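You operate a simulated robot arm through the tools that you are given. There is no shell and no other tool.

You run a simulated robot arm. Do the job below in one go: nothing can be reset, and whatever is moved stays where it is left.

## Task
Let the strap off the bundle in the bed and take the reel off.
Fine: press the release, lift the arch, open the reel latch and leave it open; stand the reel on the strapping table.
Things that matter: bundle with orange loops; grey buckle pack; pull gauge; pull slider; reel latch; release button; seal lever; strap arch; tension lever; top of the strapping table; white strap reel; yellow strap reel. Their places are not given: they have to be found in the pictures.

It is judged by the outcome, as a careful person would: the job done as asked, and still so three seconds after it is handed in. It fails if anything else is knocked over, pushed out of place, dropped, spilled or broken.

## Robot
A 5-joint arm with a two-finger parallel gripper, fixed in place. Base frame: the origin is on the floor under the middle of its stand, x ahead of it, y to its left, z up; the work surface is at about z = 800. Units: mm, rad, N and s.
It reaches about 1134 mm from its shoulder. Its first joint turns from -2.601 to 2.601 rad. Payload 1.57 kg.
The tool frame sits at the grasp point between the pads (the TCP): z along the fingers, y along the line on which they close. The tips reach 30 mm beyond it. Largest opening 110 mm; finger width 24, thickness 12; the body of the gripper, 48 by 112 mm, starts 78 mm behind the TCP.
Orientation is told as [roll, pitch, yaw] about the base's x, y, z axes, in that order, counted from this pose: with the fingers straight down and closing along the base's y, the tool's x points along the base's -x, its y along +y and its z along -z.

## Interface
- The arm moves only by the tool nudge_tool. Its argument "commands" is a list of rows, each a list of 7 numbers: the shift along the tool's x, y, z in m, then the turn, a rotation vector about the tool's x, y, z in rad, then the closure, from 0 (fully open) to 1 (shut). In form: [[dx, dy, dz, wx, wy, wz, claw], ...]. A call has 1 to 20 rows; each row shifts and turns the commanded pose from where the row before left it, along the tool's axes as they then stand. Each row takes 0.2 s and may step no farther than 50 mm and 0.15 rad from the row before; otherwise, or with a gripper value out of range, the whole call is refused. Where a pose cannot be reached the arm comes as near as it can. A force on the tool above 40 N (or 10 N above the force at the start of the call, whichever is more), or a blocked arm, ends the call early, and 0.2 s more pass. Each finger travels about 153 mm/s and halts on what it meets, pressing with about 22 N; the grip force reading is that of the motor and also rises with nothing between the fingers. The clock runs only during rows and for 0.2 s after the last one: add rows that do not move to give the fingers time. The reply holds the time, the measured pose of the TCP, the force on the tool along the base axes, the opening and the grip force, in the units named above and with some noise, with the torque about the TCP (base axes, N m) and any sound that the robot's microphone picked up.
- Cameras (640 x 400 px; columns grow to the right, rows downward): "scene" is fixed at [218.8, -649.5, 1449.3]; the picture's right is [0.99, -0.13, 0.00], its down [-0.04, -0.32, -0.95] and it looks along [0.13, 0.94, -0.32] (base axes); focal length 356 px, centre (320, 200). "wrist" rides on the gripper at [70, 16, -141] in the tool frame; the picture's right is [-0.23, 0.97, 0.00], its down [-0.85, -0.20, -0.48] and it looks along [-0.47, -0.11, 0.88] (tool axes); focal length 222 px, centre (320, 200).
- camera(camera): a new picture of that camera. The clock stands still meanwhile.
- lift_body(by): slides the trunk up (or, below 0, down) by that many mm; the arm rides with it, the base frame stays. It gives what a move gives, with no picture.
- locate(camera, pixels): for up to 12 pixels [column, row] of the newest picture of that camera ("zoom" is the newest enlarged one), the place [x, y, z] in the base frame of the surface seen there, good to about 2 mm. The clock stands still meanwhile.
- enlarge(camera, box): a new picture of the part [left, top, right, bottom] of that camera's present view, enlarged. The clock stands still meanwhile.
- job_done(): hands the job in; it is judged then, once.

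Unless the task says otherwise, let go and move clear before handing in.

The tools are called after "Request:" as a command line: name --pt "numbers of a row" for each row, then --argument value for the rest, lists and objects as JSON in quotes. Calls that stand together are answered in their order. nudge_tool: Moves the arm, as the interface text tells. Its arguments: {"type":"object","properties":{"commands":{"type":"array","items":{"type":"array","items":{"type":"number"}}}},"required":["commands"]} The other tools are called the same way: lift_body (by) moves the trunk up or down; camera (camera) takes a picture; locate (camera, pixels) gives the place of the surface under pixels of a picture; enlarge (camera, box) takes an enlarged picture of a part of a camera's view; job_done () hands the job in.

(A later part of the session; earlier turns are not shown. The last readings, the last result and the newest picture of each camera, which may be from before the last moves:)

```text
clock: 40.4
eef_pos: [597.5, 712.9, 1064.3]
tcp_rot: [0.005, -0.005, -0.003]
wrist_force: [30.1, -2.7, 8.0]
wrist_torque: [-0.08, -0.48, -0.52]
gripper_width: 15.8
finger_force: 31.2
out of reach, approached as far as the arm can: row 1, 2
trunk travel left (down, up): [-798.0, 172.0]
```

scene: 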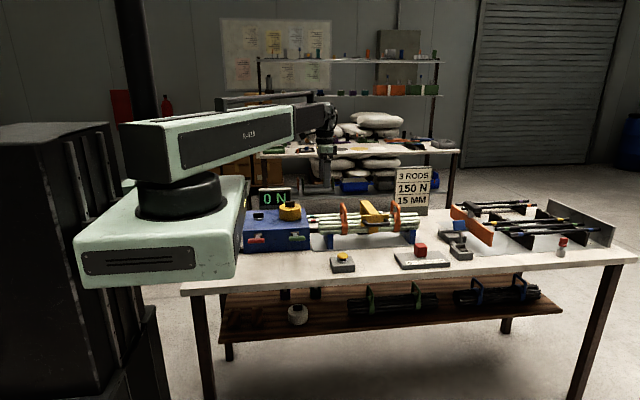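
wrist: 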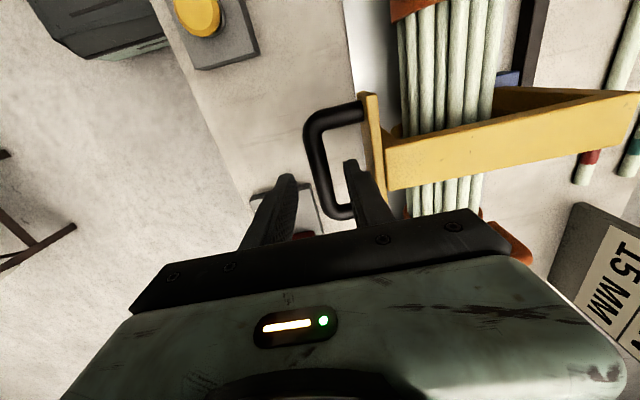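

The arm hit its reach limit at y≈713 with the tool vertical, and an x-force built up. I'll back off slightly, then tilt the fingers outward (+y), which moves the wrist back toward the base and extends reach.

Request:
nudge_tool --pt "0 -0.012 0 0 0 0 1" --pt "0 0 0 -0.05 0 0 1"

```text
clock: 41.0
eef_pos: [595.8, 703.3, 1062.6]
tcp_rot: [0.049, 0.002, 0.0]
wrist_force: [19.7, 0.9, -12.6]
wrist_torque: [-0.1, -0.45, -0.41]
gripper_width: 15.8
finger_force: 31.2
trunk travel left (down, up): [-798.0, 172.0]
```

The roll to +0.05 worked. The x-force of 20 N means the commanded x drifted low, so I'll correct it and tilt further.

Request:
nudge_tool --pt "-0.003 0 0 -0.05 0 0 1" --pt "0 0 0 -0.05 0 0 1"

```text
clock: 41.6
eef_pos: [595.5, 703.6, 1065.6]
tcp_rot: [0.148, 0.003, -0.001]
wrist_force: [-0.4, 3.7, -30.5]
wrist_torque: [0.01, 0.04, -0.61]
gripper_width: 15.8
finger_force: 31.3
out of reach, approached as far as the arm can: row 2
trunk travel left (down, up): [-798.0, 172.0]
```

Tilting raised the TCP, giving −30 N in z. I'll lower the trunk 4 mm to relieve it.

Request:
lift_body --by -5

Request:
nudge_tool --pt "0 0 0 -0.06 0 0 1"

Request:
lift_body --by -4

```text
clock: 42.1
eef_pos: [596.3, 701.0, 1063.3]
tcp_rot: [0.151, -0.002, -0.003]
wrist_force: [1.0, -1.3, 10.0]
wrist_torque: [0.09, 0.61, -0.29]
gripper_width: 15.7
finger_force: 31.0
trunk travel left (down, up): [-793.0, 177.0]
```

```text
clock: 42.5
eef_pos: [596.1, 703.0, 1065.0]
tcp_rot: [0.21, 0.002, 0.001]
wrist_force: [-3.3, -1.5, -9.8]
wrist_torque: [-0.21, -0.23, -0.48]
gripper_width: 15.9
finger_force: 31.0
trunk travel left (down, up): [-793.0, 177.0]
```

```text
clock: 43.0
eef_pos: [595.5, 701.4, 1064.0]
tcp_rot: [0.214, -0.003, -0.001]
wrist_force: [3.6, -3.9, 25.5]
wrist_torque: [0.1, 0.12, -0.33]
gripper_width: 15.8
finger_force: 31.3
trunk travel left (down, up): [-789.0, 181.0]
```

Tilt is now 0.21 rad, with +25 N in z. I'll raise 3 mm and then continue pushing along base +y using the tilted axes.

Request:
lift_body --by 3

Request:
nudge_tool --pt "0 0.0059 0.0013 0 0 0 1" --pt "0 0.0059 0.0013 0 0 0 1"

Request:
nudge_tool --pt "0 0.0059 0.0013 0 0 0 1"

```text
clock: 43.5
eef_pos: [594.7, 701.3, 1063.9]
tcp_rot: [0.211, -0.002, -0.001]
wrist_force: [0.7, -3.0, 1.1]
wrist_torque: [-0.15, -0.44, -0.48]
gripper_width: 15.6
finger_force: 30.8
trunk travel left (down, up): [-792.0, 178.0]
```

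```text
clock: 44.1
eef_pos: [595.4, 713.0, 1064.6]
tcp_rot: [0.213, -0.003, 0.0]
wrist_force: [2.3, -2.7, 11.4]
wrist_torque: [-0.12, 0.38, -0.26]
gripper_width: 15.9
finger_force: 31.4
trunk travel left (down, up): [-792.0, 178.0]
```

```text
clock: 44.5
eef_pos: [595.9, 719.0, 1067.0]
tcp_rot: [0.214, -0.001, -0.003]
wrist_force: [4.3, -2.1, 18.2]
wrist_torque: [-0.01, 0.28, -0.23]
gripper_width: 16.0
finger_force: 31.5
trunk travel left (down, up): [-792.0, 178.0]
```

Now it's moving past the earlier limit, with the bar near (721, 1059). I'll keep going toward and past vertical.

Request:
lift_body --by 2

Request:
nudge_tool --pt "0 0.0059 0.0013 0 0 0 1" --pt "0 0.0059 0.0013 0 0 0 1"

Request:
nudge_tool --pt "0 0.0059 0.0013 0 0 0 1" --pt "0 0.0059 0.0013 0 0 0 1"

Request:
enlarge --camera "scene" --box '[325, 140, 435, 240]'

```text
clock: 45.1
eef_pos: [595.3, 719.2, 1065.2]
tcp_rot: [0.21, -0.001, 0.001]
wrist_force: [0.4, -0.8, -1.0]
wrist_torque: [-0.1, -0.67, -0.44]
gripper_width: 15.7
finger_force: 31.2
trunk travel left (down, up): [-794.0, 176.0]
```

```text
clock: 45.7
eef_pos: [594.8, 732.1, 1066.0]
tcp_rot: [0.21, 0.001, 0.0]
wrist_force: [-3.3, -1.1, 2.1]
wrist_torque: [-0.16, 0.27, -0.18]
gripper_width: 15.8
finger_force: 31.3
trunk travel left (down, up): [-794.0, 176.0]
```

```text
clock: 46.3
eef_pos: [596.0, 744.9, 1067.9]
tcp_rot: [0.212, -0.002, 0.001]
wrist_force: [-3.7, -1.3, 0.5]
wrist_torque: [-0.21, 0.09, -0.14]
gripper_width: 15.7
finger_force: 31.2
trunk travel left (down, up): [-794.0, 176.0]
```

```text
4.00 times, centred on (380, 190) of scene
```

zoom: 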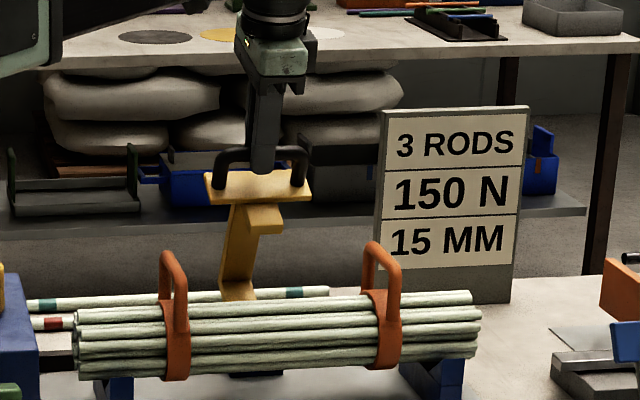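

The bar is at the top of its arc (about 65° open). I'll continue in +y, checking for the reach limit or an end stop.

Request:
nudge_tool --pt "0 0.0059 0.0013 0 0 0 1" --pt "0 0.0059 0.0013 0 0 0 1"

```text
clock: 46.9
eef_pos: [595.2, 756.9, 1066.5]
tcp_rot: [0.211, -0.001, 0.0]
wrist_force: [-4.3, -1.9, -1.4]
wrist_torque: [-0.22, 0.02, -0.15]
gripper_width: 15.5
finger_force: 31.3
trunk travel left (down, up): [-794.0, 176.0]
```

Forces are tiny. Before hitting the reach limit again I'll tilt further in small steps, lowering the trunk to compensate.

Request:
nudge_tool --pt "0 0 0 -0.05 0 0 1"

Request:
lift_body --by -4

Request:
nudge_tool --pt "0 0 0 -0.05 0 0 1"

Request:
lift_body --by -5

```text
clock: 47.3
eef_pos: [595.4, 758.9, 1066.1]
tcp_rot: [0.259, 0.001, 0.0]
wrist_force: [-11.4, -3.6, -28.7]
wrist_torque: [-0.17, 0.08, -0.15]
gripper_width: 15.6
finger_force: 31.3
trunk travel left (down, up): [-794.0, 176.0]
```

```text
clock: 47.8
eef_pos: [595.7, 755.7, 1067.6]
tcp_rot: [0.265, -0.004, -0.003]
wrist_force: [-2.7, 4.0, 11.6]
wrist_torque: [0.32, 0.58, 0.03]
gripper_width: 15.7
finger_force: 31.2
trunk travel left (down, up): [-790.0, 180.0]
```

```text
clock: 48.2
eef_pos: [594.7, 757.1, 1067.2]
tcp_rot: [0.31, 0.002, 0.0]
wrist_force: [-9.6, -2.8, -19.6]
wrist_torque: [-0.24, -0.36, -0.31]
gripper_width: 15.7
finger_force: 31.5
out of reach, approached as far as the arm can: row 1
trunk travel left (down, up): [-790.0, 180.0]
```

```text
clock: 48.7
eef_pos: [596.5, 755.9, 1066.4]
tcp_rot: [0.316, -0.004, -0.002]
wrist_force: [2.7, 4.5, 32.1]
wrist_torque: [0.36, 0.01, -0.08]
gripper_width: 15.4
finger_force: 31.2
trunk travel left (down, up): [-785.0, 185.0]
```

Request:
lift_body --by 2

Request:
nudge_tool --pt "0 0.0057 0.0019 0 0 0 1" --pt "0 0.0057 0.0019 0 0 0 1"

Request:
nudge_tool --pt "0 0.0057 0.0019 0 0 0 1" --pt "0 0.0057 0.0019 0 0 0 1"

Request:
enlarge --camera "scene" --box '[325, 140, 435, 240]'

```text
clock: 49.3
eef_pos: [596.8, 757.0, 1066.3]
tcp_rot: [0.311, -0.003, -0.001]
wrist_force: [1.7, 0.5, 16.2]
wrist_torque: [0.05, -0.67, -0.28]
gripper_width: 15.5
finger_force: 31.2
trunk travel left (down, up): [-787.0, 183.0]
```

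```text
clock: 49.9
eef_pos: [596.1, 768.1, 1064.6]
tcp_rot: [0.309, 0.0, 0.0]
wrist_force: [-3.8, -2.0, -2.4]
wrist_torque: [-0.26, 0.1, 0.0]
gripper_width: 15.9
finger_force: 30.9
trunk travel left (down, up): [-787.0, 183.0]
```

```text
clock: 50.5
eef_pos: [596.1, 781.6, 1063.9]
tcp_rot: [0.308, 0.001, 0.001]
wrist_force: [-10.0, -5.8, -27.3]
wrist_torque: [-0.24, -0.17, -0.1]
gripper_width: 15.8
finger_force: 31.1
trunk travel left (down, up): [-787.0, 183.0]
```

```text
4.00 times, centred on (380, 190) of scene
```

zoom: 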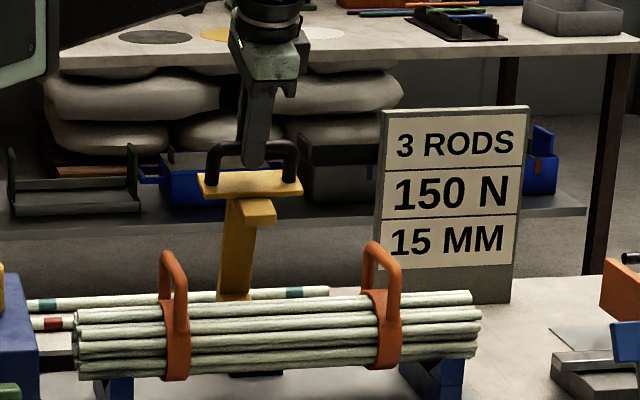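

About 74° open, and the arc now descends, hence −27 N in z. I'll lower 4 mm and keep going.

Request:
lift_body --by -5

Request:
nudge_tool --pt "0 0.0057 0.0019 0 0 0 1" --pt "0 0.0057 0.0019 0 0 0 1"

Request:
lift_body --by -3

```text
clock: 51.0
eef_pos: [596.6, 780.3, 1062.4]
tcp_rot: [0.316, -0.006, -0.002]
wrist_force: [2.9, 8.1, 28.7]
wrist_torque: [0.37, 0.09, 0.1]
gripper_width: 15.7
finger_force: 31.4
trunk travel left (down, up): [-782.0, 188.0]
```

```text
clock: 51.6
eef_pos: [595.6, 785.4, 1061.1]
tcp_rot: [0.314, -0.004, -0.003]
wrist_force: [20.6, 4.9, 25.4]
wrist_torque: [0.22, -0.4, -0.05]
gripper_width: 15.9
finger_force: 31.4
out of reach, approached as far as the arm can: row 2
trunk travel left (down, up): [-782.0, 188.0]
```

```text
clock: 52.1
eef_pos: [592.1, 786.7, 1059.0]
tcp_rot: [0.314, -0.003, -0.002]
wrist_force: [16.6, 7.4, 27.1]
wrist_torque: [0.27, -0.39, -0.07]
gripper_width: 15.6
finger_force: 31.2
trunk travel left (down, up): [-779.0, 191.0]
```

At the reach limit again (y≈787). I'll back off slightly, correct x, tilt 0.1 more, and then continue.

Request:
nudge_tool --pt "-0.003 -0.0057 -0.0019 -0.05 0 0 1"

Request:
nudge_tool --pt "0 0 0 -0.05 0 0 1"

Request:
lift_body --by -3

```text
clock: 52.5
eef_pos: [592.1, 780.4, 1059.5]
tcp_rot: [0.357, 0.002, 0.002]
wrist_force: [-8.7, -4.2, -15.8]
wrist_torque: [-0.18, -0.42, -0.16]
gripper_width: 15.8
finger_force: 31.2
out of reach, approached as far as the arm can: row 1
trunk travel left (down, up): [-779.0, 191.0]
```

```text
clock: 52.9
eef_pos: [595.6, 780.4, 1063.5]
tcp_rot: [0.41, -0.001, 0.0]
wrist_force: [-11.5, -7.2, -34.9]
wrist_torque: [-0.29, 0.16, 0.22]
gripper_width: 15.7
finger_force: 31.7
out of reach, approached as far as the arm can: row 1
trunk travel left (down, up): [-779.0, 191.0]
```

```text
clock: 53.4
eef_pos: [595.9, 782.7, 1064.2]
tcp_rot: [0.413, -0.001, -0.002]
wrist_force: [-4.9, 1.7, -4.2]
wrist_torque: [0.12, 0.74, 0.46]
gripper_width: 15.5
finger_force: 30.7
trunk travel left (down, up): [-776.0, 194.0]
```

Forces are low at tilt 0.41. I'll continue along +y while lowering along the arc.

Request:
nudge_tool --pt "0 0.0055 0.0024 0 0 0 1" --pt "0 0.0055 0.0024 0 0 0 1"

Request:
lift_body --by -4

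Request:
nudge_tool --pt "0 0.0055 0.0024 0 0 0 1" --pt "0 0.0055 0.0024 0 0 0 1"

Request:
lift_body --by -4

Request:
enlarge --camera "scene" --box '[325, 140, 435, 240]'

```text
clock: 54.0
eef_pos: [594.5, 794.4, 1061.8]
tcp_rot: [0.408, -0.001, 0.0]
wrist_force: [-10.5, -6.4, -25.8]
wrist_torque: [-0.33, -0.2, 0.04]
gripper_width: 15.6
finger_force: 31.2
trunk travel left (down, up): [-776.0, 194.0]
```

```text
clock: 54.6
eef_pos: [594.6, 793.9, 1060.6]
tcp_rot: [0.417, -0.006, -0.002]
wrist_force: [1.8, 8.0, 17.7]
wrist_torque: [0.39, 0.34, 0.34]
gripper_width: 15.7
finger_force: 31.5
trunk travel left (down, up): [-772.0, 198.0]
```

```text
clock: 55.2
eef_pos: [594.9, 800.0, 1060.4]
tcp_rot: [0.404, -0.003, 0.001]
wrist_force: [-8.1, -32.8, -11.1]
wrist_torque: [-0.67, -0.62, -0.1]
gripper_width: 15.6
finger_force: 30.8
trunk travel left (down, up): [-772.0, 198.0]
```

```text
clock: 55.7
eef_pos: [595.1, 800.6, 1058.9]
tcp_rot: [0.415, -0.003, -0.002]
wrist_force: [-0.7, -35.4, 15.5]
wrist_torque: [-0.56, -0.12, 0.15]
gripper_width: 15.5
finger_force: 31.6
trunk travel left (down, up): [-768.0, 202.0]
```

```text
4.00 times, centred on (380, 190) of scene
```

zoom: 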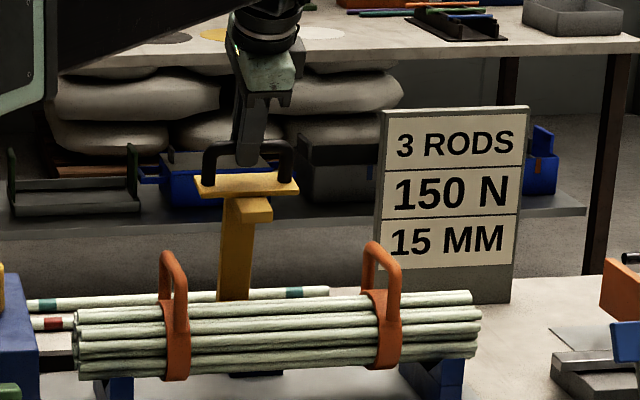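

Fy jumped to −33 N at y≈800, so the arch has reached its open stop at about 80°, well past the balance point. I'll ease back a few mm, then open the fingers and watch whether the arch stays.

Request:
nudge_tool --pt "0 -0.0037 -0.0016 0 0 0 1" --pt "0 0 0 0 0 0 1"

Request:
lift_body --by 2

```text
clock: 56.3
eef_pos: [594.6, 800.7, 1058.2]
tcp_rot: [0.418, -0.005, -0.003]
wrist_force: [8.6, -8.2, 29.4]
wrist_torque: [0.11, -0.24, 0.12]
gripper_width: 16.0
finger_force: 31.3
trunk travel left (down, up): [-768.0, 202.0]
```

```text
clock: 56.8
eef_pos: [595.4, 799.7, 1057.7]
tcp_rot: [0.414, -0.002, -0.001]
wrist_force: [6.0, -5.0, 16.0]
wrist_torque: [0.09, -0.65, -0.07]
gripper_width: 15.8
finger_force: 31.1
trunk travel left (down, up): [-770.0, 200.0]
```

Forces have eased. I'll open the fingers gradually to about 60 mm.

Request:
nudge_tool --pt "0 0 0 0 0 0 0.8" --pt "0 0 0 0 0 0 0.65" --pt "0 0 0 0 0 0 0.45" --pt "0 0 0 0 0 0 0.45"

Request:
enlarge --camera "scene" --box '[325, 140, 435, 240]'

Request:
camera --camera "wrist"

```text
clock: 57.8
eef_pos: [594.9, 801.3, 1056.8]
tcp_rot: [0.412, -0.004, -0.003]
wrist_force: [-0.4, 0.7, -0.3]
wrist_torque: [-0.01, -0.01, -0.04]
gripper_width: 60.7
finger_force: 0.1
trunk travel left (down, up): [-770.0, 200.0]
```

```text
4.00 times, centred on (380, 190) of scene
```

zoom: 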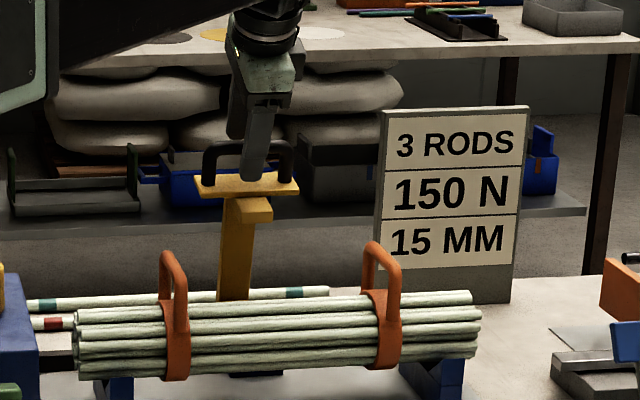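

```text
taken
```

wrist: 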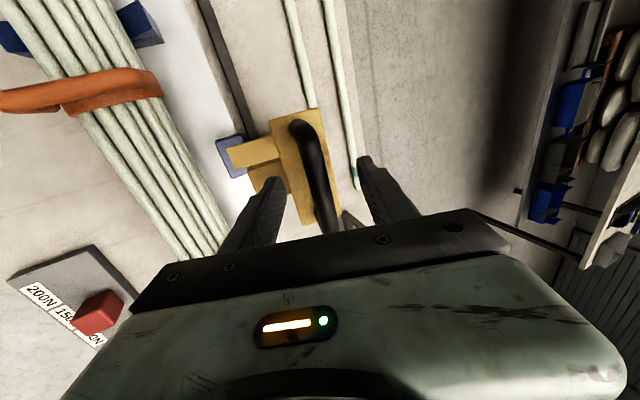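

The arch stays open with the fingers off it (zero force). Next I'll retreat upward, shifting slightly in −y to follow the tilted finger axis.

Request:
lift_body --by 14

Request:
nudge_tool --pt "0 -0.0055 -0.0024 0 0 0 0.45"

Request:
lift_body --by 14

Request:
nudge_tool --pt "0 -0.0055 -0.0024 0 0 0 0.45"

Request:
lift_body --by 50

Request:
enlarge --camera "scene" --box '[325, 140, 435, 240]'

```text
clock: 58.4
eef_pos: [594.9, 801.5, 1069.9]
tcp_rot: [0.413, 0.0, -0.002]
wrist_force: [-1.0, 0.5, 0.0]
wrist_torque: [0.02, 0.0, -0.01]
gripper_width: 60.5
finger_force: 0.0
trunk travel left (down, up): [-784.0, 186.0]
```

```text
clock: 58.8
eef_pos: [594.8, 795.4, 1071.8]
tcp_rot: [0.411, -0.001, -0.002]
wrist_force: [-0.3, -0.7, 0.7]
wrist_torque: [0.02, -0.01, 0.03]
gripper_width: 60.4
finger_force: 0.1
trunk travel left (down, up): [-784.0, 186.0]
```

```text
clock: 59.5
eef_pos: [594.5, 795.3, 1085.1]
tcp_rot: [0.409, 0.0, -0.002]
wrist_force: [-0.1, 0.4, 1.0]
wrist_torque: [0.04, 0.03, 0.02]
gripper_width: 60.9
finger_force: 0.1
trunk travel left (down, up): [-798.0, 172.0]
```

```text
clock: 59.9
eef_pos: [595.3, 788.9, 1086.0]
tcp_rot: [0.411, -0.002, -0.002]
wrist_force: [-0.1, -0.2, 0.0]
wrist_torque: [-0.01, -0.01, 0.01]
gripper_width: 60.2
finger_force: 0.1
trunk travel left (down, up): [-798.0, 172.0]
```

```text
clock: 60.8
eef_pos: [595.5, 789.2, 1134.3]
tcp_rot: [0.411, -0.001, -0.003]
wrist_force: [0.0, 0.4, -0.4]
wrist_torque: [0.02, 0.0, 0.0]
gripper_width: 60.4
finger_force: 0.0
trunk travel left (down, up): [-848.0, 122.0]
```

```text
4.00 times, centred on (380, 190) of scene
```

zoom: 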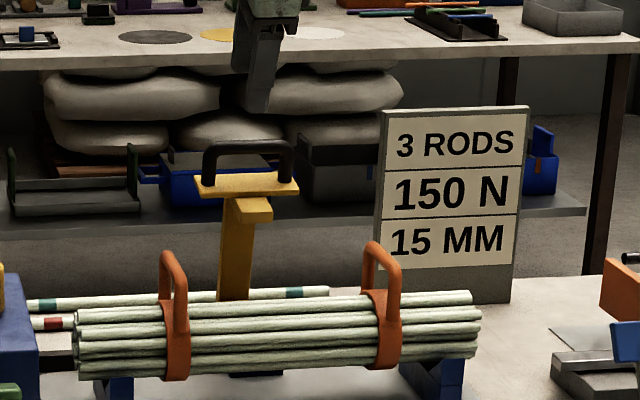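

The arch stands open on its own and the gripper is clear. Next is the latch: I'll move away in −x, untilt the tool, and go look at the knob from above.

Request:
nudge_tool --pt "0.045 0 0 0 0 0 0.45" --pt "0.045 0 0 0 0 0 0.45" --pt "0.045 0 0 0 0 0 0.3" --pt "0.045 0 0 0 0 0 0.2" --pt "0 0 0 0.137 0 0 0" --pt "0 0 0 0.137 0 0 0" --pt "0 0 0 0.137 0 0 0" --pt "0 0 0 0 0 0 0"

Request:
camera --camera "scene"

```text
clock: 62.6
eef_pos: [415.1, 788.9, 1115.8]
tcp_rot: [-0.002, 0.0, -0.001]
wrist_force: [-0.2, 0.6, -0.3]
wrist_torque: [0.01, 0.01, -0.01]
gripper_width: 110.0
finger_force: 0.1
out of reach, approached as far as the arm can: row 5, 6
trunk travel left (down, up): [-848.0, 122.0]
```

```text
taken
```

scene: 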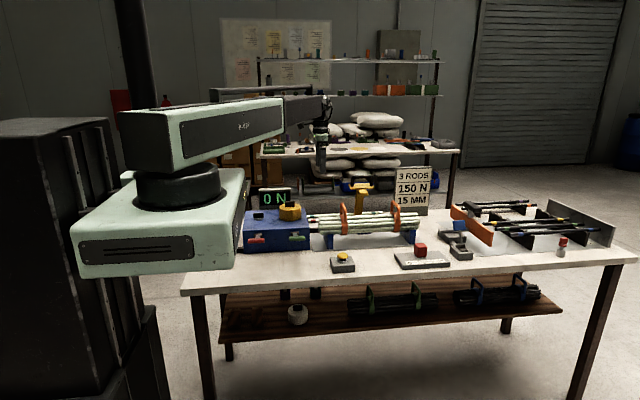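

The arm is clear and the arch is up at (358,190) in the scene. I'll move toward the machine so the wrist camera can see the latch from above.

Request:
nudge_tool --pt "0.039 -0.0148 0 0 0 0 0" --pt "0.039 -0.0148 0 0 0 0 0" --pt "0.039 -0.0148 0 0 0 0 0" --pt "0.039 -0.0148 0 0 0 0 0" --pt "0.039 -0.0148 0 0 0 0 0" --pt "0 0 0 0 0 0 0"

Request:
camera --camera "wrist"

Request:
enlarge --camera "wrist" --box '[240, 20, 440, 160]'

```text
clock: 64.0
eef_pos: [218.7, 716.6, 1114.0]
tcp_rot: [0.0, -0.002, -0.002]
wrist_force: [0.0, -0.7, -0.6]
wrist_torque: [0.01, 0.02, 0.0]
gripper_width: 110.0
finger_force: 0.0
trunk travel left (down, up): [-848.0, 122.0]
```

```text
taken
```

wrist: 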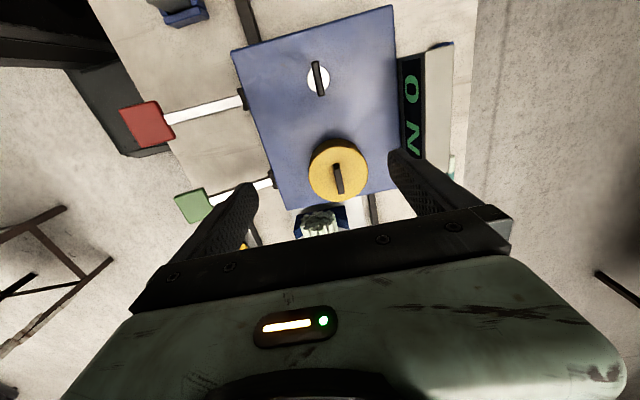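

```text
2.86 times, centred on (340, 90) of wrist
```

zoom: 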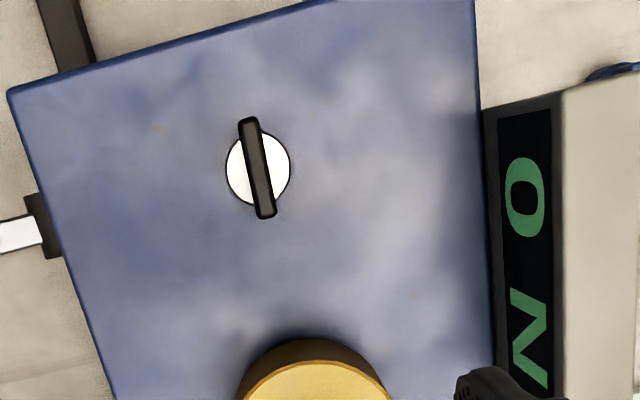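

The gauge reads 0 N, and the latch bar runs along x over a white disc. I'll locate its ends, edges and disc for the grasp.

Request:
locate --camera "zoom" --pixels '[[249, 122], [266, 213], [257, 168], [248, 168], [267, 167], [258, 160], [235, 180], [282, 160], [12, 95], [474, 5], [489, 380]]'

Request:
enlarge --camera "wrist" --box '[290, 50, 350, 110]'

```text
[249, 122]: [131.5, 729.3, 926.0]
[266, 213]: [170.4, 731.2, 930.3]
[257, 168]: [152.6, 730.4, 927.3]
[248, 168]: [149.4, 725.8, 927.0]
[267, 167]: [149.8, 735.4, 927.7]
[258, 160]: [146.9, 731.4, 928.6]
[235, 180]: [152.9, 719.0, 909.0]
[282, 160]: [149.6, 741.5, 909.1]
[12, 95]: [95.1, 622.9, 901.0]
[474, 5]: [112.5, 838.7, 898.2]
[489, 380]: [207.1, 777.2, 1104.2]
```

```text
6.67 times, centred on (320, 80) of wrist
```

zoom: 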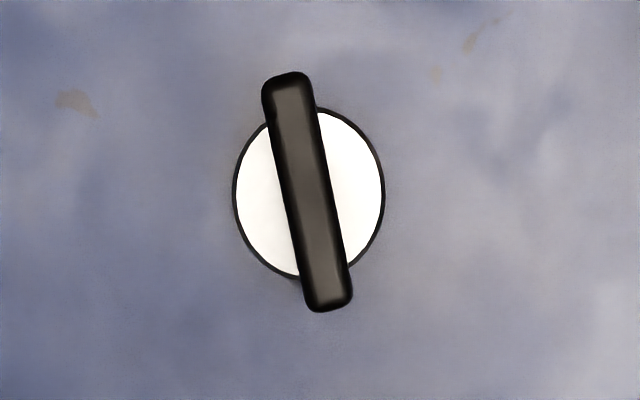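

The latch bar is 40 mm by 10 mm, centred at (150.5, 730.5), top z≈927, with the disc at 909. I'll position over it with the fingers 40 mm apart and descend.

Request:
nudge_tool --pt "0.0341 0.007 0 0 0 0 0.64" --pt "0.0341 0.0069 0 0 0 0 0.64" --pt "0 0 0 0 0 0 0.64" --pt "0 0 0 0 0 0 0.64"

Request:
lift_body --by -130

Request:
camera --camera "wrist"

Request:
enlarge --camera "scene" --box '[220, 150, 320, 250]'

```text
clock: 65.0
eef_pos: [150.8, 730.2, 1114.6]
tcp_rot: [-0.001, -0.002, 0.0]
wrist_force: [0.2, 0.0, 0.1]
wrist_torque: [0.03, 0.0, -0.04]
gripper_width: 39.5
finger_force: 0.1
trunk travel left (down, up): [-848.0, 122.0]
```

```text
clock: 66.6
eef_pos: [153.0, 730.3, 985.7]
tcp_rot: [0.0, -0.002, -0.002]
wrist_force: [0.6, 0.3, 0.2]
wrist_torque: [0.02, -0.02, -0.02]
gripper_width: 39.6
finger_force: 0.1
trunk travel left (down, up): [-718.0, 252.0]
```

```text
taken
```

wrist: 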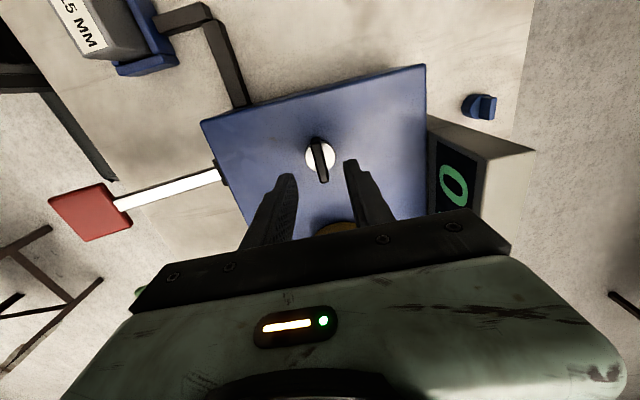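

```text
4.00 times, centred on (270, 200) of scene
```

zoom: 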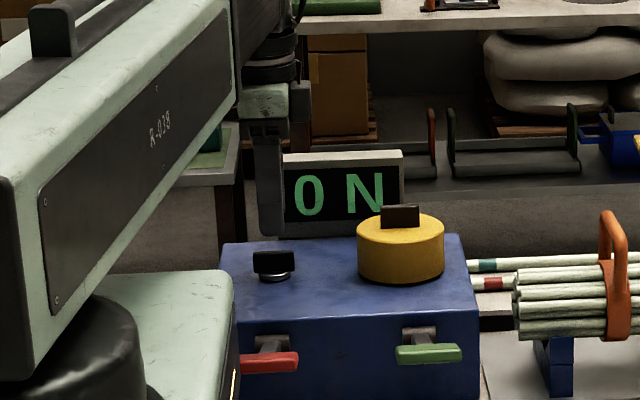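

The fingers straddle the knob from above. Before going lower I'll check how far the carriage and arm link extend toward the table items.

Request:
locate --camera "zoom" --pixels '[[222, 275], [200, 275], [232, 290], [237, 390], [230, 100], [60, 300], [270, 362], [430, 355], [236, 300], [30, 360], [180, 285]]'

Request:
camera --camera "scene"

```text
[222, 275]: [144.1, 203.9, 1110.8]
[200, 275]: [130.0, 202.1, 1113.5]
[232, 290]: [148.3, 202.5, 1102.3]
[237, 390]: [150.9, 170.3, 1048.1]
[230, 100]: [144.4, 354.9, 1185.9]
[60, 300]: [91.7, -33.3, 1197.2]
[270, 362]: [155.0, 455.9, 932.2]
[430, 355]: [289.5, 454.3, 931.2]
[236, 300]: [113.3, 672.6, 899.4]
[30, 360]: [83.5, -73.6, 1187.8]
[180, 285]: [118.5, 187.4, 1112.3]
```

```text
taken
```

scene: 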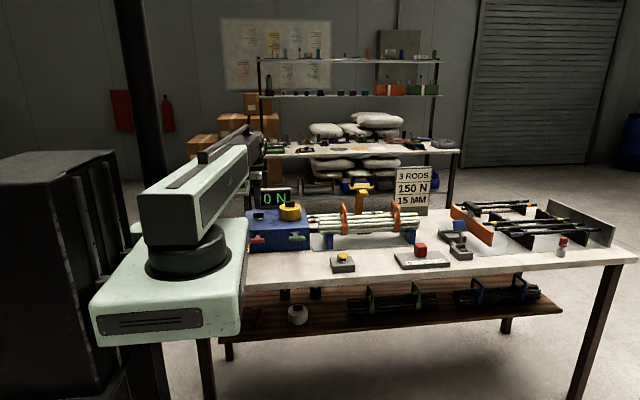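

The carriage edge is at y≈204, well short of the table, and the link stays about 200 mm above the TCP, so going down is safe. I'll lower 44 mm and close on the knob.

Request:
lift_body --by -43

Request:
nudge_tool --pt "0 0 0 0 0 0 0.8" --pt "0 0 0 0 0 0 1" --pt "0 0 0 0 0 0 1"

Request:
enlarge --camera "scene" --box '[230, 180, 310, 250]'

```text
clock: 67.4
eef_pos: [151.4, 728.8, 942.8]
tcp_rot: [0.002, -0.001, -0.001]
wrist_force: [-0.2, 0.0, -1.1]
wrist_torque: [-0.02, 0.02, 0.02]
gripper_width: 39.5
finger_force: 0.1
trunk travel left (down, up): [-675.0, 295.0]
```

```text
clock: 68.2
eef_pos: [151.6, 730.1, 942.1]
tcp_rot: [0.003, -0.003, -0.003]
wrist_force: [1.3, 5.9, 5.7]
wrist_torque: [0.08, -0.05, 0.0]
gripper_width: 9.7
finger_force: 28.1
trunk travel left (down, up): [-675.0, 295.0]
```

```text
5.71 times, centred on (270, 215) of scene
```

zoom: 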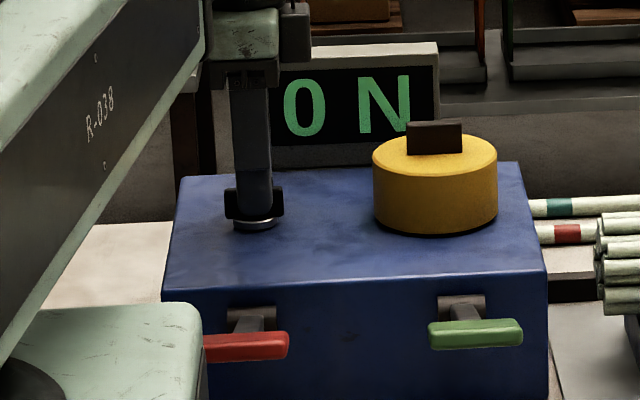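

Knob gripped at 9.7 mm. I'll try a small twist one way and read the torque.

Request:
nudge_tool --pt "0 0 0 0 0 0.08 1" --pt "0 0 0 0 0 0 1"

```text
clock: 68.8
eef_pos: [151.2, 728.9, 941.6]
tcp_rot: [0.001, 0.0, -0.082]
wrist_force: [1.4, 8.2, 9.3]
wrist_torque: [0.1, -0.28, 0.0]
gripper_width: 10.2
finger_force: 28.1
trunk travel left (down, up): [-675.0, 295.0]
```

The knob turned freely (yaw −0.082, no torque, grip width hardly changed). I'll continue in this direction.

Request:
nudge_tool --pt "0 0 0 0 0 0.12 1" --pt "0 0 0 0 0 0.12 1" --pt "0 0 0 0 0 0 1"

Request:
enlarge --camera "scene" --box '[230, 180, 310, 250]'

```text
clock: 69.6
eef_pos: [150.8, 729.2, 942.5]
tcp_rot: [0.003, -0.002, -0.322]
wrist_force: [0.8, 11.2, 12.3]
wrist_torque: [-0.03, -0.52, -0.05]
gripper_width: 9.9
finger_force: 28.5
trunk travel left (down, up): [-675.0, 295.0]
```

```text
5.71 times, centred on (270, 215) of scene
```

zoom: 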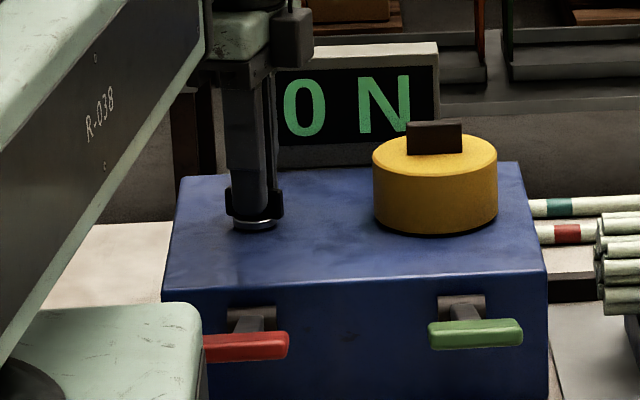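

The knob follows the gripper (0.32 rad so far). I'll keep turning, watching for a stop or a click.

Request:
nudge_tool --pt "0 0 0 0 0 0.12 1" --pt "0 0 0 0 0 0.12 1" --pt "0 0 0 0 0 0.12 1" --pt "0 0 0 0 0 0 1"

Request:
nudge_tool --pt "0 0 0 0 0 0.12 1" --pt "0 0 0 0 0 0.12 1" --pt "0 0 0 0 0 0.12 1" --pt "0 0 0 0 0 0 1"

```text
clock: 70.6
eef_pos: [151.3, 729.8, 942.1]
tcp_rot: [0.001, -0.002, -0.684]
wrist_force: [0.6, 1.9, 4.8]
wrist_torque: [-0.18, -0.18, 0.04]
gripper_width: 9.7
finger_force: 28.1
trunk travel left (down, up): [-675.0, 295.0]
```

```text
clock: 71.6
eef_pos: [151.3, 728.4, 942.7]
tcp_rot: [0.002, -0.001, -1.045]
wrist_force: [-1.4, -6.4, -3.6]
wrist_torque: [-0.61, -0.13, 0.01]
gripper_width: 10.0
finger_force: 27.6
trunk travel left (down, up): [-675.0, 295.0]
```

Now at −1.05 rad, still free. I'll continue toward 90°.

Request:
nudge_tool --pt "0 0 0 0 0 0.12 1" --pt "0 0 0 0 0 0.12 1" --pt "0 0 0 0 0 0.1 1" --pt "0 0 0 0 0 0 1"

Request:
enlarge --camera "scene" --box '[230, 180, 310, 250]'

```text
clock: 72.6
eef_pos: [150.3, 727.6, 941.2]
tcp_rot: [0.0, -0.001, -1.381]
wrist_force: [-7.4, -13.2, -11.4]
wrist_torque: [-0.8, 0.2, -0.04]
gripper_width: 9.9
finger_force: 27.8
trunk travel left (down, up): [-675.0, 295.0]
```

```text
5.71 times, centred on (270, 215) of scene
```

zoom: 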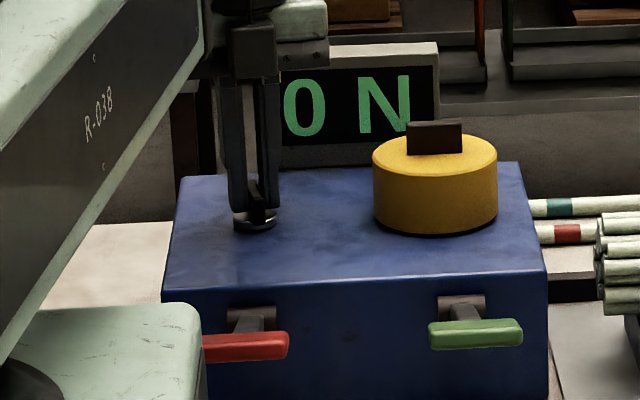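

At −1.38 rad the bar is nearly perpendicular. I'll nudge −y to relax the side force and keep turning to find the stop.

Request:
nudge_tool --pt "-0.002 -0.0004 0 0 0 0.1 1" --pt "0 0 0 0 0 0.09 1" --pt "0 0 0 0 0 0 1"

Request:
nudge_tool --pt "0 0 0 0 0 0.08 1" --pt "0 0 0 0 0 0 1"

```text
clock: 73.4
eef_pos: [150.2, 728.3, 942.7]
tcp_rot: [0.002, 0.003, -1.573]
wrist_force: [-6.8, 13.1, 8.9]
wrist_torque: [-0.01, 0.41, 0.06]
gripper_width: 9.9
finger_force: 28.5
trunk travel left (down, up): [-675.0, 295.0]
```

```text
clock: 74.0
eef_pos: [151.5, 727.7, 942.3]
tcp_rot: [0.002, 0.002, -1.57]
wrist_force: [-7.1, 20.2, 13.8]
wrist_torque: [0.57, 0.59, 0.03]
gripper_width: 10.1
finger_force: 28.5
out of reach, approached as far as the arm can: row 1
trunk travel left (down, up): [-675.0, 295.0]
```

The wrist yaw limit is at −1.57, and the knob is now at 90°. I'll release, raise up, and look at the latch.

Request:
nudge_tool --pt "0 0 0 0 0 0 0.8" --pt "0 0 0 0 0 0 0.64" --pt "0 0 0 0 0 0 0.64"

Request:
lift_body --by 100

Request:
camera --camera "wrist"

Request:
enlarge --camera "scene" --box '[230, 180, 310, 250]'

```text
clock: 74.8
eef_pos: [150.7, 727.3, 941.6]
tcp_rot: [0.003, 0.0, -1.572]
wrist_force: [0.0, -0.2, -0.6]
wrist_torque: [0.0, 0.02, 0.03]
gripper_width: 39.8
finger_force: 0.0
trunk travel left (down, up): [-675.0, 295.0]
```

```text
clock: 76.2
eef_pos: [151.4, 727.6, 1041.9]
tcp_rot: [0.001, -0.001, -1.574]
wrist_force: [-0.3, 0.0, 0.6]
wrist_torque: [0.02, -0.02, -0.02]
gripper_width: 39.4
finger_force: 0.1
trunk travel left (down, up): [-775.0, 195.0]
```

```text
taken
```

wrist: 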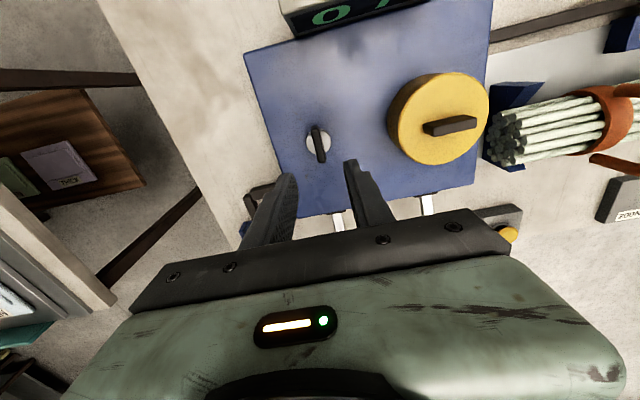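

```text
5.71 times, centred on (270, 215) of scene
```

zoom: 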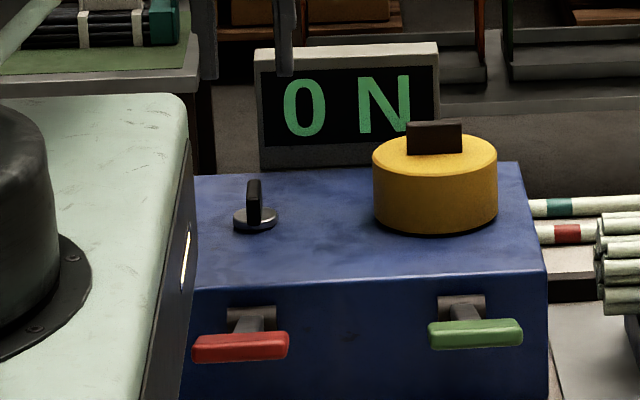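

The bar now points along y (latch at 90°) and stays there. To be sure it's fully open, I'll re-grip from the opposite yaw and check gently for a stop, turning the wrist round to +1.57 at this height.

Request:
nudge_tool --pt "0 0 0 0 0 -0.15 0.64" --pt "0 0 0 0 0 -0.15 0.64" --pt "0 0 0 0 0 -0.15 0.64" --pt "0 0 0 0 0 -0.15 0.64" --pt "0 0 0 0 0 -0.15 0.64" --pt "0 0 0 0 0 -0.15 0.64" --pt "0 0 0 0 0 -0.15 0.64" --pt "0 0 0 0 0 -0.15 0.64" --pt "0 0 0 0 0 -0.15 0.64" --pt "0 0 0 0 0 -0.15 0.64" --pt "0 0 0 0 0 -0.15 0.64" --pt "0 0 0 0 0 -0.15 0.64" --pt "0 0 0 0 0 -0.15 0.64" --pt "0 0 0 0 0 -0.15 0.64" --pt "0 0 0 0 0 -0.15 0.64" --pt "0 0 0 0 0 -0.15 0.64" --pt "0 0 0 0 0 -0.15 0.64" --pt "0 0 0 0 0 -0.15 0.64" --pt "0 0 0 0 0 -0.15 0.64" --pt "0 0 0 0 0 -0.15 0.64"

```text
clock: 80.3
eef_pos: [151.5, 727.3, 1042.6]
tcp_rot: [-0.001, -0.001, 1.428]
wrist_force: [0.7, -0.7, -0.4]
wrist_torque: [0.0, 0.02, 0.01]
gripper_width: 39.7
finger_force: 0.0
trunk travel left (down, up): [-775.0, 195.0]
```

Yaw +1.43 is reachable. I'll finish to +1.57, recentre over the knob, and look.

Request:
nudge_tool --pt "0 0 0 0 0 -0.142 0.64" --pt "-0.0028 0.0005 0 0 0 0 0.64" --pt "0 0 0 0 0 0 0.64"

Request:
camera --camera "wrist"

```text
clock: 81.2
eef_pos: [150.1, 729.8, 1042.0]
tcp_rot: [-0.001, 0.001, 1.569]
wrist_force: [-0.5, 1.2, 0.7]
wrist_torque: [-0.02, 0.01, 0.01]
gripper_width: 39.4
finger_force: 0.0
trunk travel left (down, up): [-775.0, 195.0]
```

```text
taken
```

wrist: 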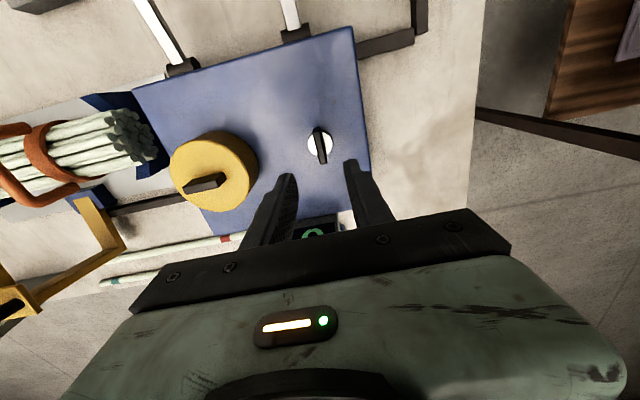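

The fingers line up around the knob. I'll lower, grip, and test a small further clockwise twist.

Request:
lift_body --by -100

Request:
nudge_tool --pt "0 0 0 0 0 0 0.8" --pt "0 0 0 0 0 0 1" --pt "0 0 0 0 0 0 1"

Request:
nudge_tool --pt "0 0 0 0 0 0.05 1" --pt "0 0 0 0 0 0 1"

```text
clock: 82.5
eef_pos: [150.5, 729.4, 941.8]
tcp_rot: [-0.001, 0.002, 1.569]
wrist_force: [0.7, -0.1, 0.8]
wrist_torque: [0.04, -0.05, 0.01]
gripper_width: 39.5
finger_force: 0.0
trunk travel left (down, up): [-675.0, 295.0]
```

```text
clock: 83.3
eef_pos: [149.4, 730.5, 942.7]
tcp_rot: [-0.001, 0.0, 1.569]
wrist_force: [0.2, 0.6, 1.6]
wrist_torque: [-0.16, 0.18, 0.05]
gripper_width: 10.0
finger_force: 28.2
trunk travel left (down, up): [-675.0, 295.0]
```

```text
clock: 83.9
eef_pos: [149.8, 730.1, 941.5]
tcp_rot: [-0.002, -0.001, 1.518]
wrist_force: [0.1, 0.5, 1.9]
wrist_torque: [-0.15, 0.29, 0.8]
gripper_width: 10.8
finger_force: 28.9
trunk travel left (down, up): [-675.0, 295.0]
```

Torque jumped to 0.8 N·m and the grip width rose, so the knob is at its end stop and the latch is fully open at 90°. I'll undo that twist, release and rise.

Request:
nudge_tool --pt "0 0 0 0 0 -0.05 1" --pt "0 0 0 0 0 0 0.8" --pt "0 0 0 0 0 0 0.64" --pt "0 0 0 0 0 0 0.64"

Request:
lift_body --by 110

Request:
enlarge --camera "wrist" --box '[120, 20, 440, 220]'

```text
clock: 84.9
eef_pos: [150.3, 729.5, 941.1]
tcp_rot: [-0.002, 0.0, 1.57]
wrist_force: [0.8, 0.1, 0.4]
wrist_torque: [0.03, 0.03, -0.03]
gripper_width: 39.8
finger_force: 0.0
trunk travel left (down, up): [-675.0, 295.0]
```

```text
clock: 86.3
eef_pos: [149.6, 730.7, 1053.0]
tcp_rot: [-0.002, -0.001, 1.569]
wrist_force: [-0.5, 0.4, -0.4]
wrist_torque: [0.0, -0.01, 0.0]
gripper_width: 39.4
finger_force: 0.1
trunk travel left (down, up): [-785.0, 185.0]
```

```text
2.00 times, centred on (280, 120) of wrist
```

zoom: 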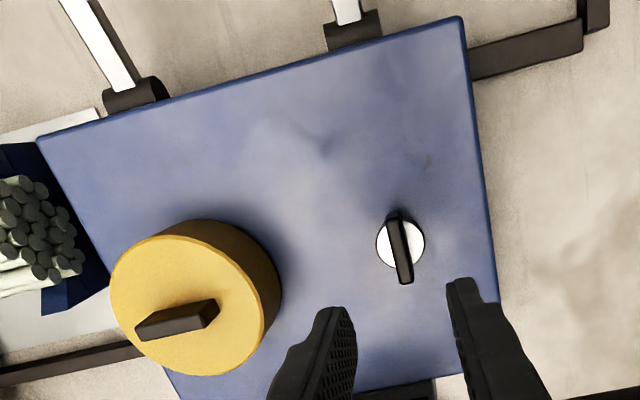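

The latch is open. Before taking the reel, I'll choose a clear spot on the table top by measuring the items along the front edge.

Request:
camera --camera "scene"

Request:
enlarge --camera "scene" --box '[300, 220, 480, 290]'

```text
taken
```

scene: 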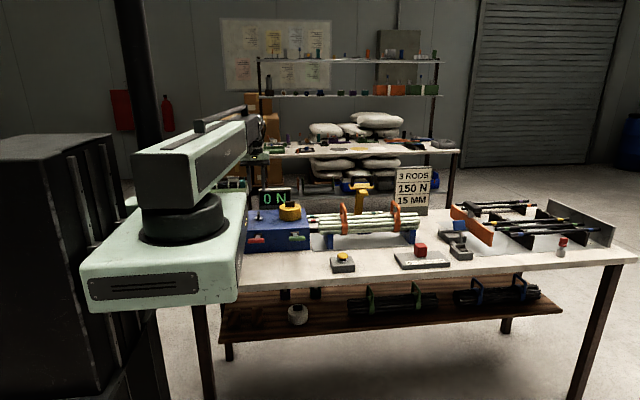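

```text
3.56 times, centred on (390, 255) of scene
```

zoom: 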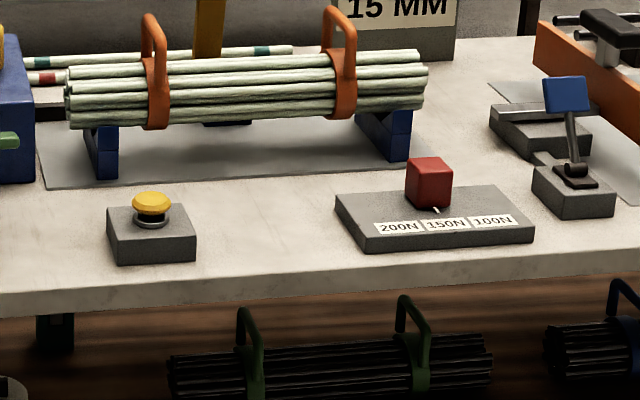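

Request:
locate --camera "zoom" --pixels '[[196, 240], [186, 210], [336, 200], [365, 250], [260, 181], [300, 179], [260, 290], [265, 235], [265, 210], [265, 260], [170, 300], [350, 280]]'

```text
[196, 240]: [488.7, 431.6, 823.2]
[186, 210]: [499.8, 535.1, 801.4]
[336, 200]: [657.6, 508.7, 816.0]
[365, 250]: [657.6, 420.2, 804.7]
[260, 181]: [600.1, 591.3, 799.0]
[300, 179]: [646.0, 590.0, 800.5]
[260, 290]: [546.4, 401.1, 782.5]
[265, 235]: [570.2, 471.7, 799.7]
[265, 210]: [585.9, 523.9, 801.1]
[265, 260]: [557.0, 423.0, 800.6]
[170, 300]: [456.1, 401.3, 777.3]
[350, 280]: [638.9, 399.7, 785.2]
```

A clear spot is around (572, 490): the free area spans x 489–657, y 405–590. I'll rotate the wrist back to yaw 0 and move over the reel.

Request:
nudge_tool --pt "0 0 0 0 0 0.15 0.64" --pt "0 0 0 0 0 0.15 0.64" --pt "0 0 0 0 0 0.15 0.64" --pt "0 0 0 0 0 0.15 0.64" --pt "0 0 0 0 0 0.15 0.64" --pt "0 0 0 0 0 0.15 0.64" --pt "0 0 0 0 0 0.15 0.64" --pt "0 0 0 0 0 0.15 0.64" --pt "0 0 0 0 0 0.15 0.64" --pt "0 0 0 0 0 0.15 0.64" --pt "0 0 0 0 0 0.069 0.64" --pt "0 0 0 0 0 0 0.64" --pt "-0.0325 0 0 0 0 0 0.64" --pt "-0.0325 0 0 0 0 0 0.64" --pt "-0.0325 0 0 0 0 0 0.64" --pt "-0.0325 0 0 0 0 0 0.64" --pt "0 0 0 0 0 0 0.64"

Request:
camera --camera "wrist"

Request:
enlarge --camera "wrist" --box '[240, 20, 480, 180]'

```text
clock: 89.9
eef_pos: [280.8, 729.3, 1051.7]
tcp_rot: [0.0, -0.002, -0.001]
wrist_force: [1.0, -0.2, -0.3]
wrist_torque: [-0.02, -0.01, 0.02]
gripper_width: 39.7
finger_force: 0.0
trunk travel left (down, up): [-785.0, 185.0]
```

```text
taken
```

wrist: 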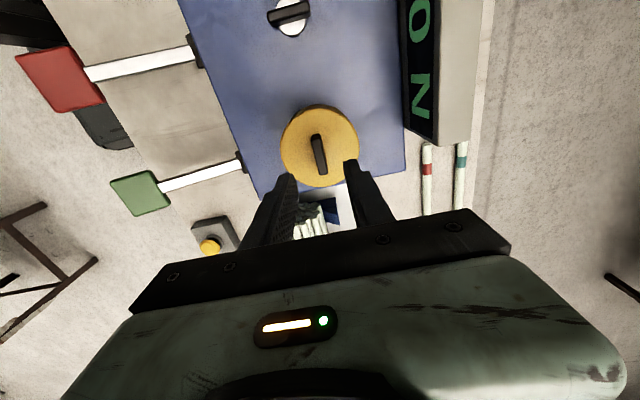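

```text
2.50 times, centred on (360, 100) of wrist
```

zoom: 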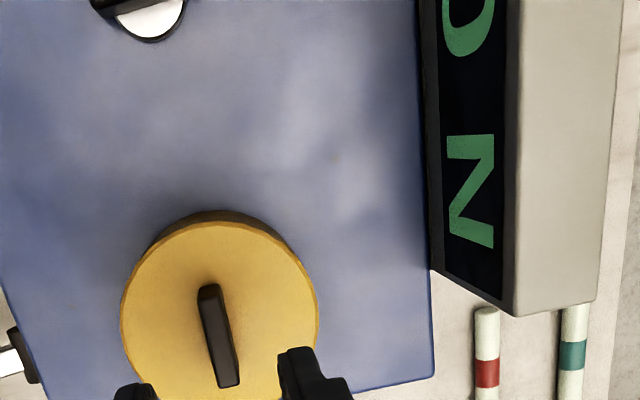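

Request:
locate --camera "zoom" --pixels '[[208, 287], [230, 382], [212, 335], [226, 333], [219, 334], [150, 290], [288, 310], [200, 240], [220, 215], [135, 330], [310, 300]]'

```text
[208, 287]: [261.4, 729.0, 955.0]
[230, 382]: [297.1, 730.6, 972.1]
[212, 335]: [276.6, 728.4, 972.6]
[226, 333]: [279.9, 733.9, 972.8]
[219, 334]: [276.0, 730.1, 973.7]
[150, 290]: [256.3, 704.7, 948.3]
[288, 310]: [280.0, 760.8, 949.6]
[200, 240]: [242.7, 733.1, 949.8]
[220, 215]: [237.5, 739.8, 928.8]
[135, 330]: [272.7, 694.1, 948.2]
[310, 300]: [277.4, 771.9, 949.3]
```

The reel's grip bar is centred at (279.5, 730.5), top z 972, with the reel top at 948. I'm aligned to within 1 mm, so I'll lower to TCP z≈982 (tips 952) and close.

Request:
nudge_tool --pt "0.0005 0.001 0 0 0 0 0.64"

Request:
lift_body --by -70

Request:
nudge_tool --pt "0 0 0 0 0 0 0.8" --pt "0 0 0 0 0 0 1" --pt "0 0 0 0 0 0 1" --pt "0 0 0 0 0 0 1"

Request:
enlarge --camera "scene" --box '[240, 170, 330, 250]'

```text
clock: 90.3
eef_pos: [278.9, 731.0, 1052.4]
tcp_rot: [0.0, -0.001, 0.0]
wrist_force: [0.1, -0.5, 0.3]
wrist_torque: [-0.03, 0.0, 0.01]
gripper_width: 39.5
finger_force: 0.0
trunk travel left (down, up): [-785.0, 185.0]
```

```text
clock: 91.4
eef_pos: [278.8, 730.8, 982.4]
tcp_rot: [-0.001, -0.002, 0.001]
wrist_force: [0.1, -0.7, 0.0]
wrist_torque: [0.03, 0.0, 0.01]
gripper_width: 39.5
finger_force: 0.1
trunk travel left (down, up): [-715.0, 255.0]
```

```text
clock: 92.4
eef_pos: [279.9, 731.1, 982.3]
tcp_rot: [-0.003, -0.002, 0.001]
wrist_force: [-0.3, -0.8, -0.3]
wrist_torque: [-0.01, -0.01, -0.03]
gripper_width: 9.7
finger_force: 22.0
trunk travel left (down, up): [-715.0, 255.0]
```

```text
5.00 times, centred on (285, 210) of scene
```

zoom: 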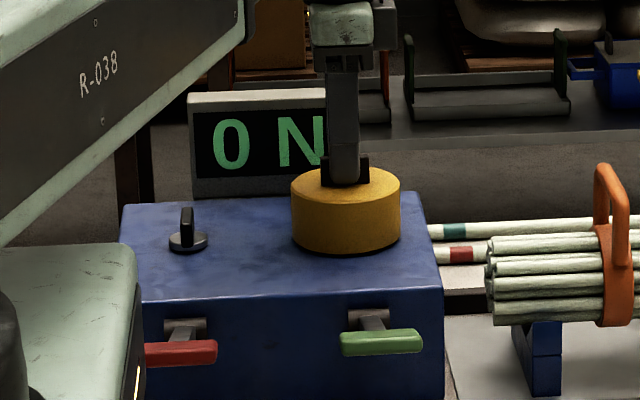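

The bar is gripped at 9.7 mm with balanced forces. I'll lift 10 mm first to check the reel comes free.

Request:
lift_body --by 10

Request:
enlarge --camera "scene" --box '[240, 170, 330, 250]'

```text
clock: 93.0
eef_pos: [278.5, 730.9, 991.8]
tcp_rot: [0.0, -0.001, 0.0]
wrist_force: [-0.2, -1.3, -2.2]
wrist_torque: [-0.04, 0.01, 0.0]
gripper_width: 9.4
finger_force: 21.6
trunk travel left (down, up): [-725.0, 245.0]
```

```text
5.00 times, centred on (285, 210) of scene
```

zoom: 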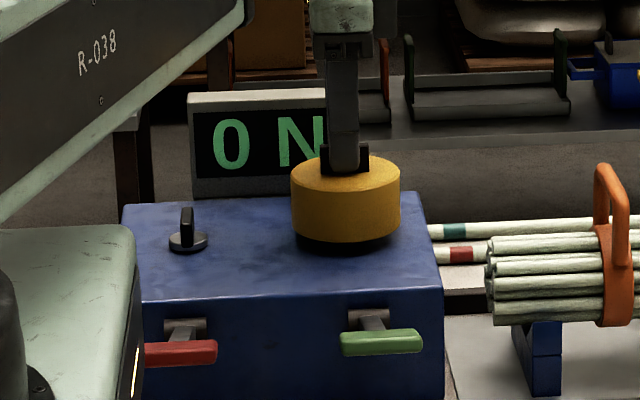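

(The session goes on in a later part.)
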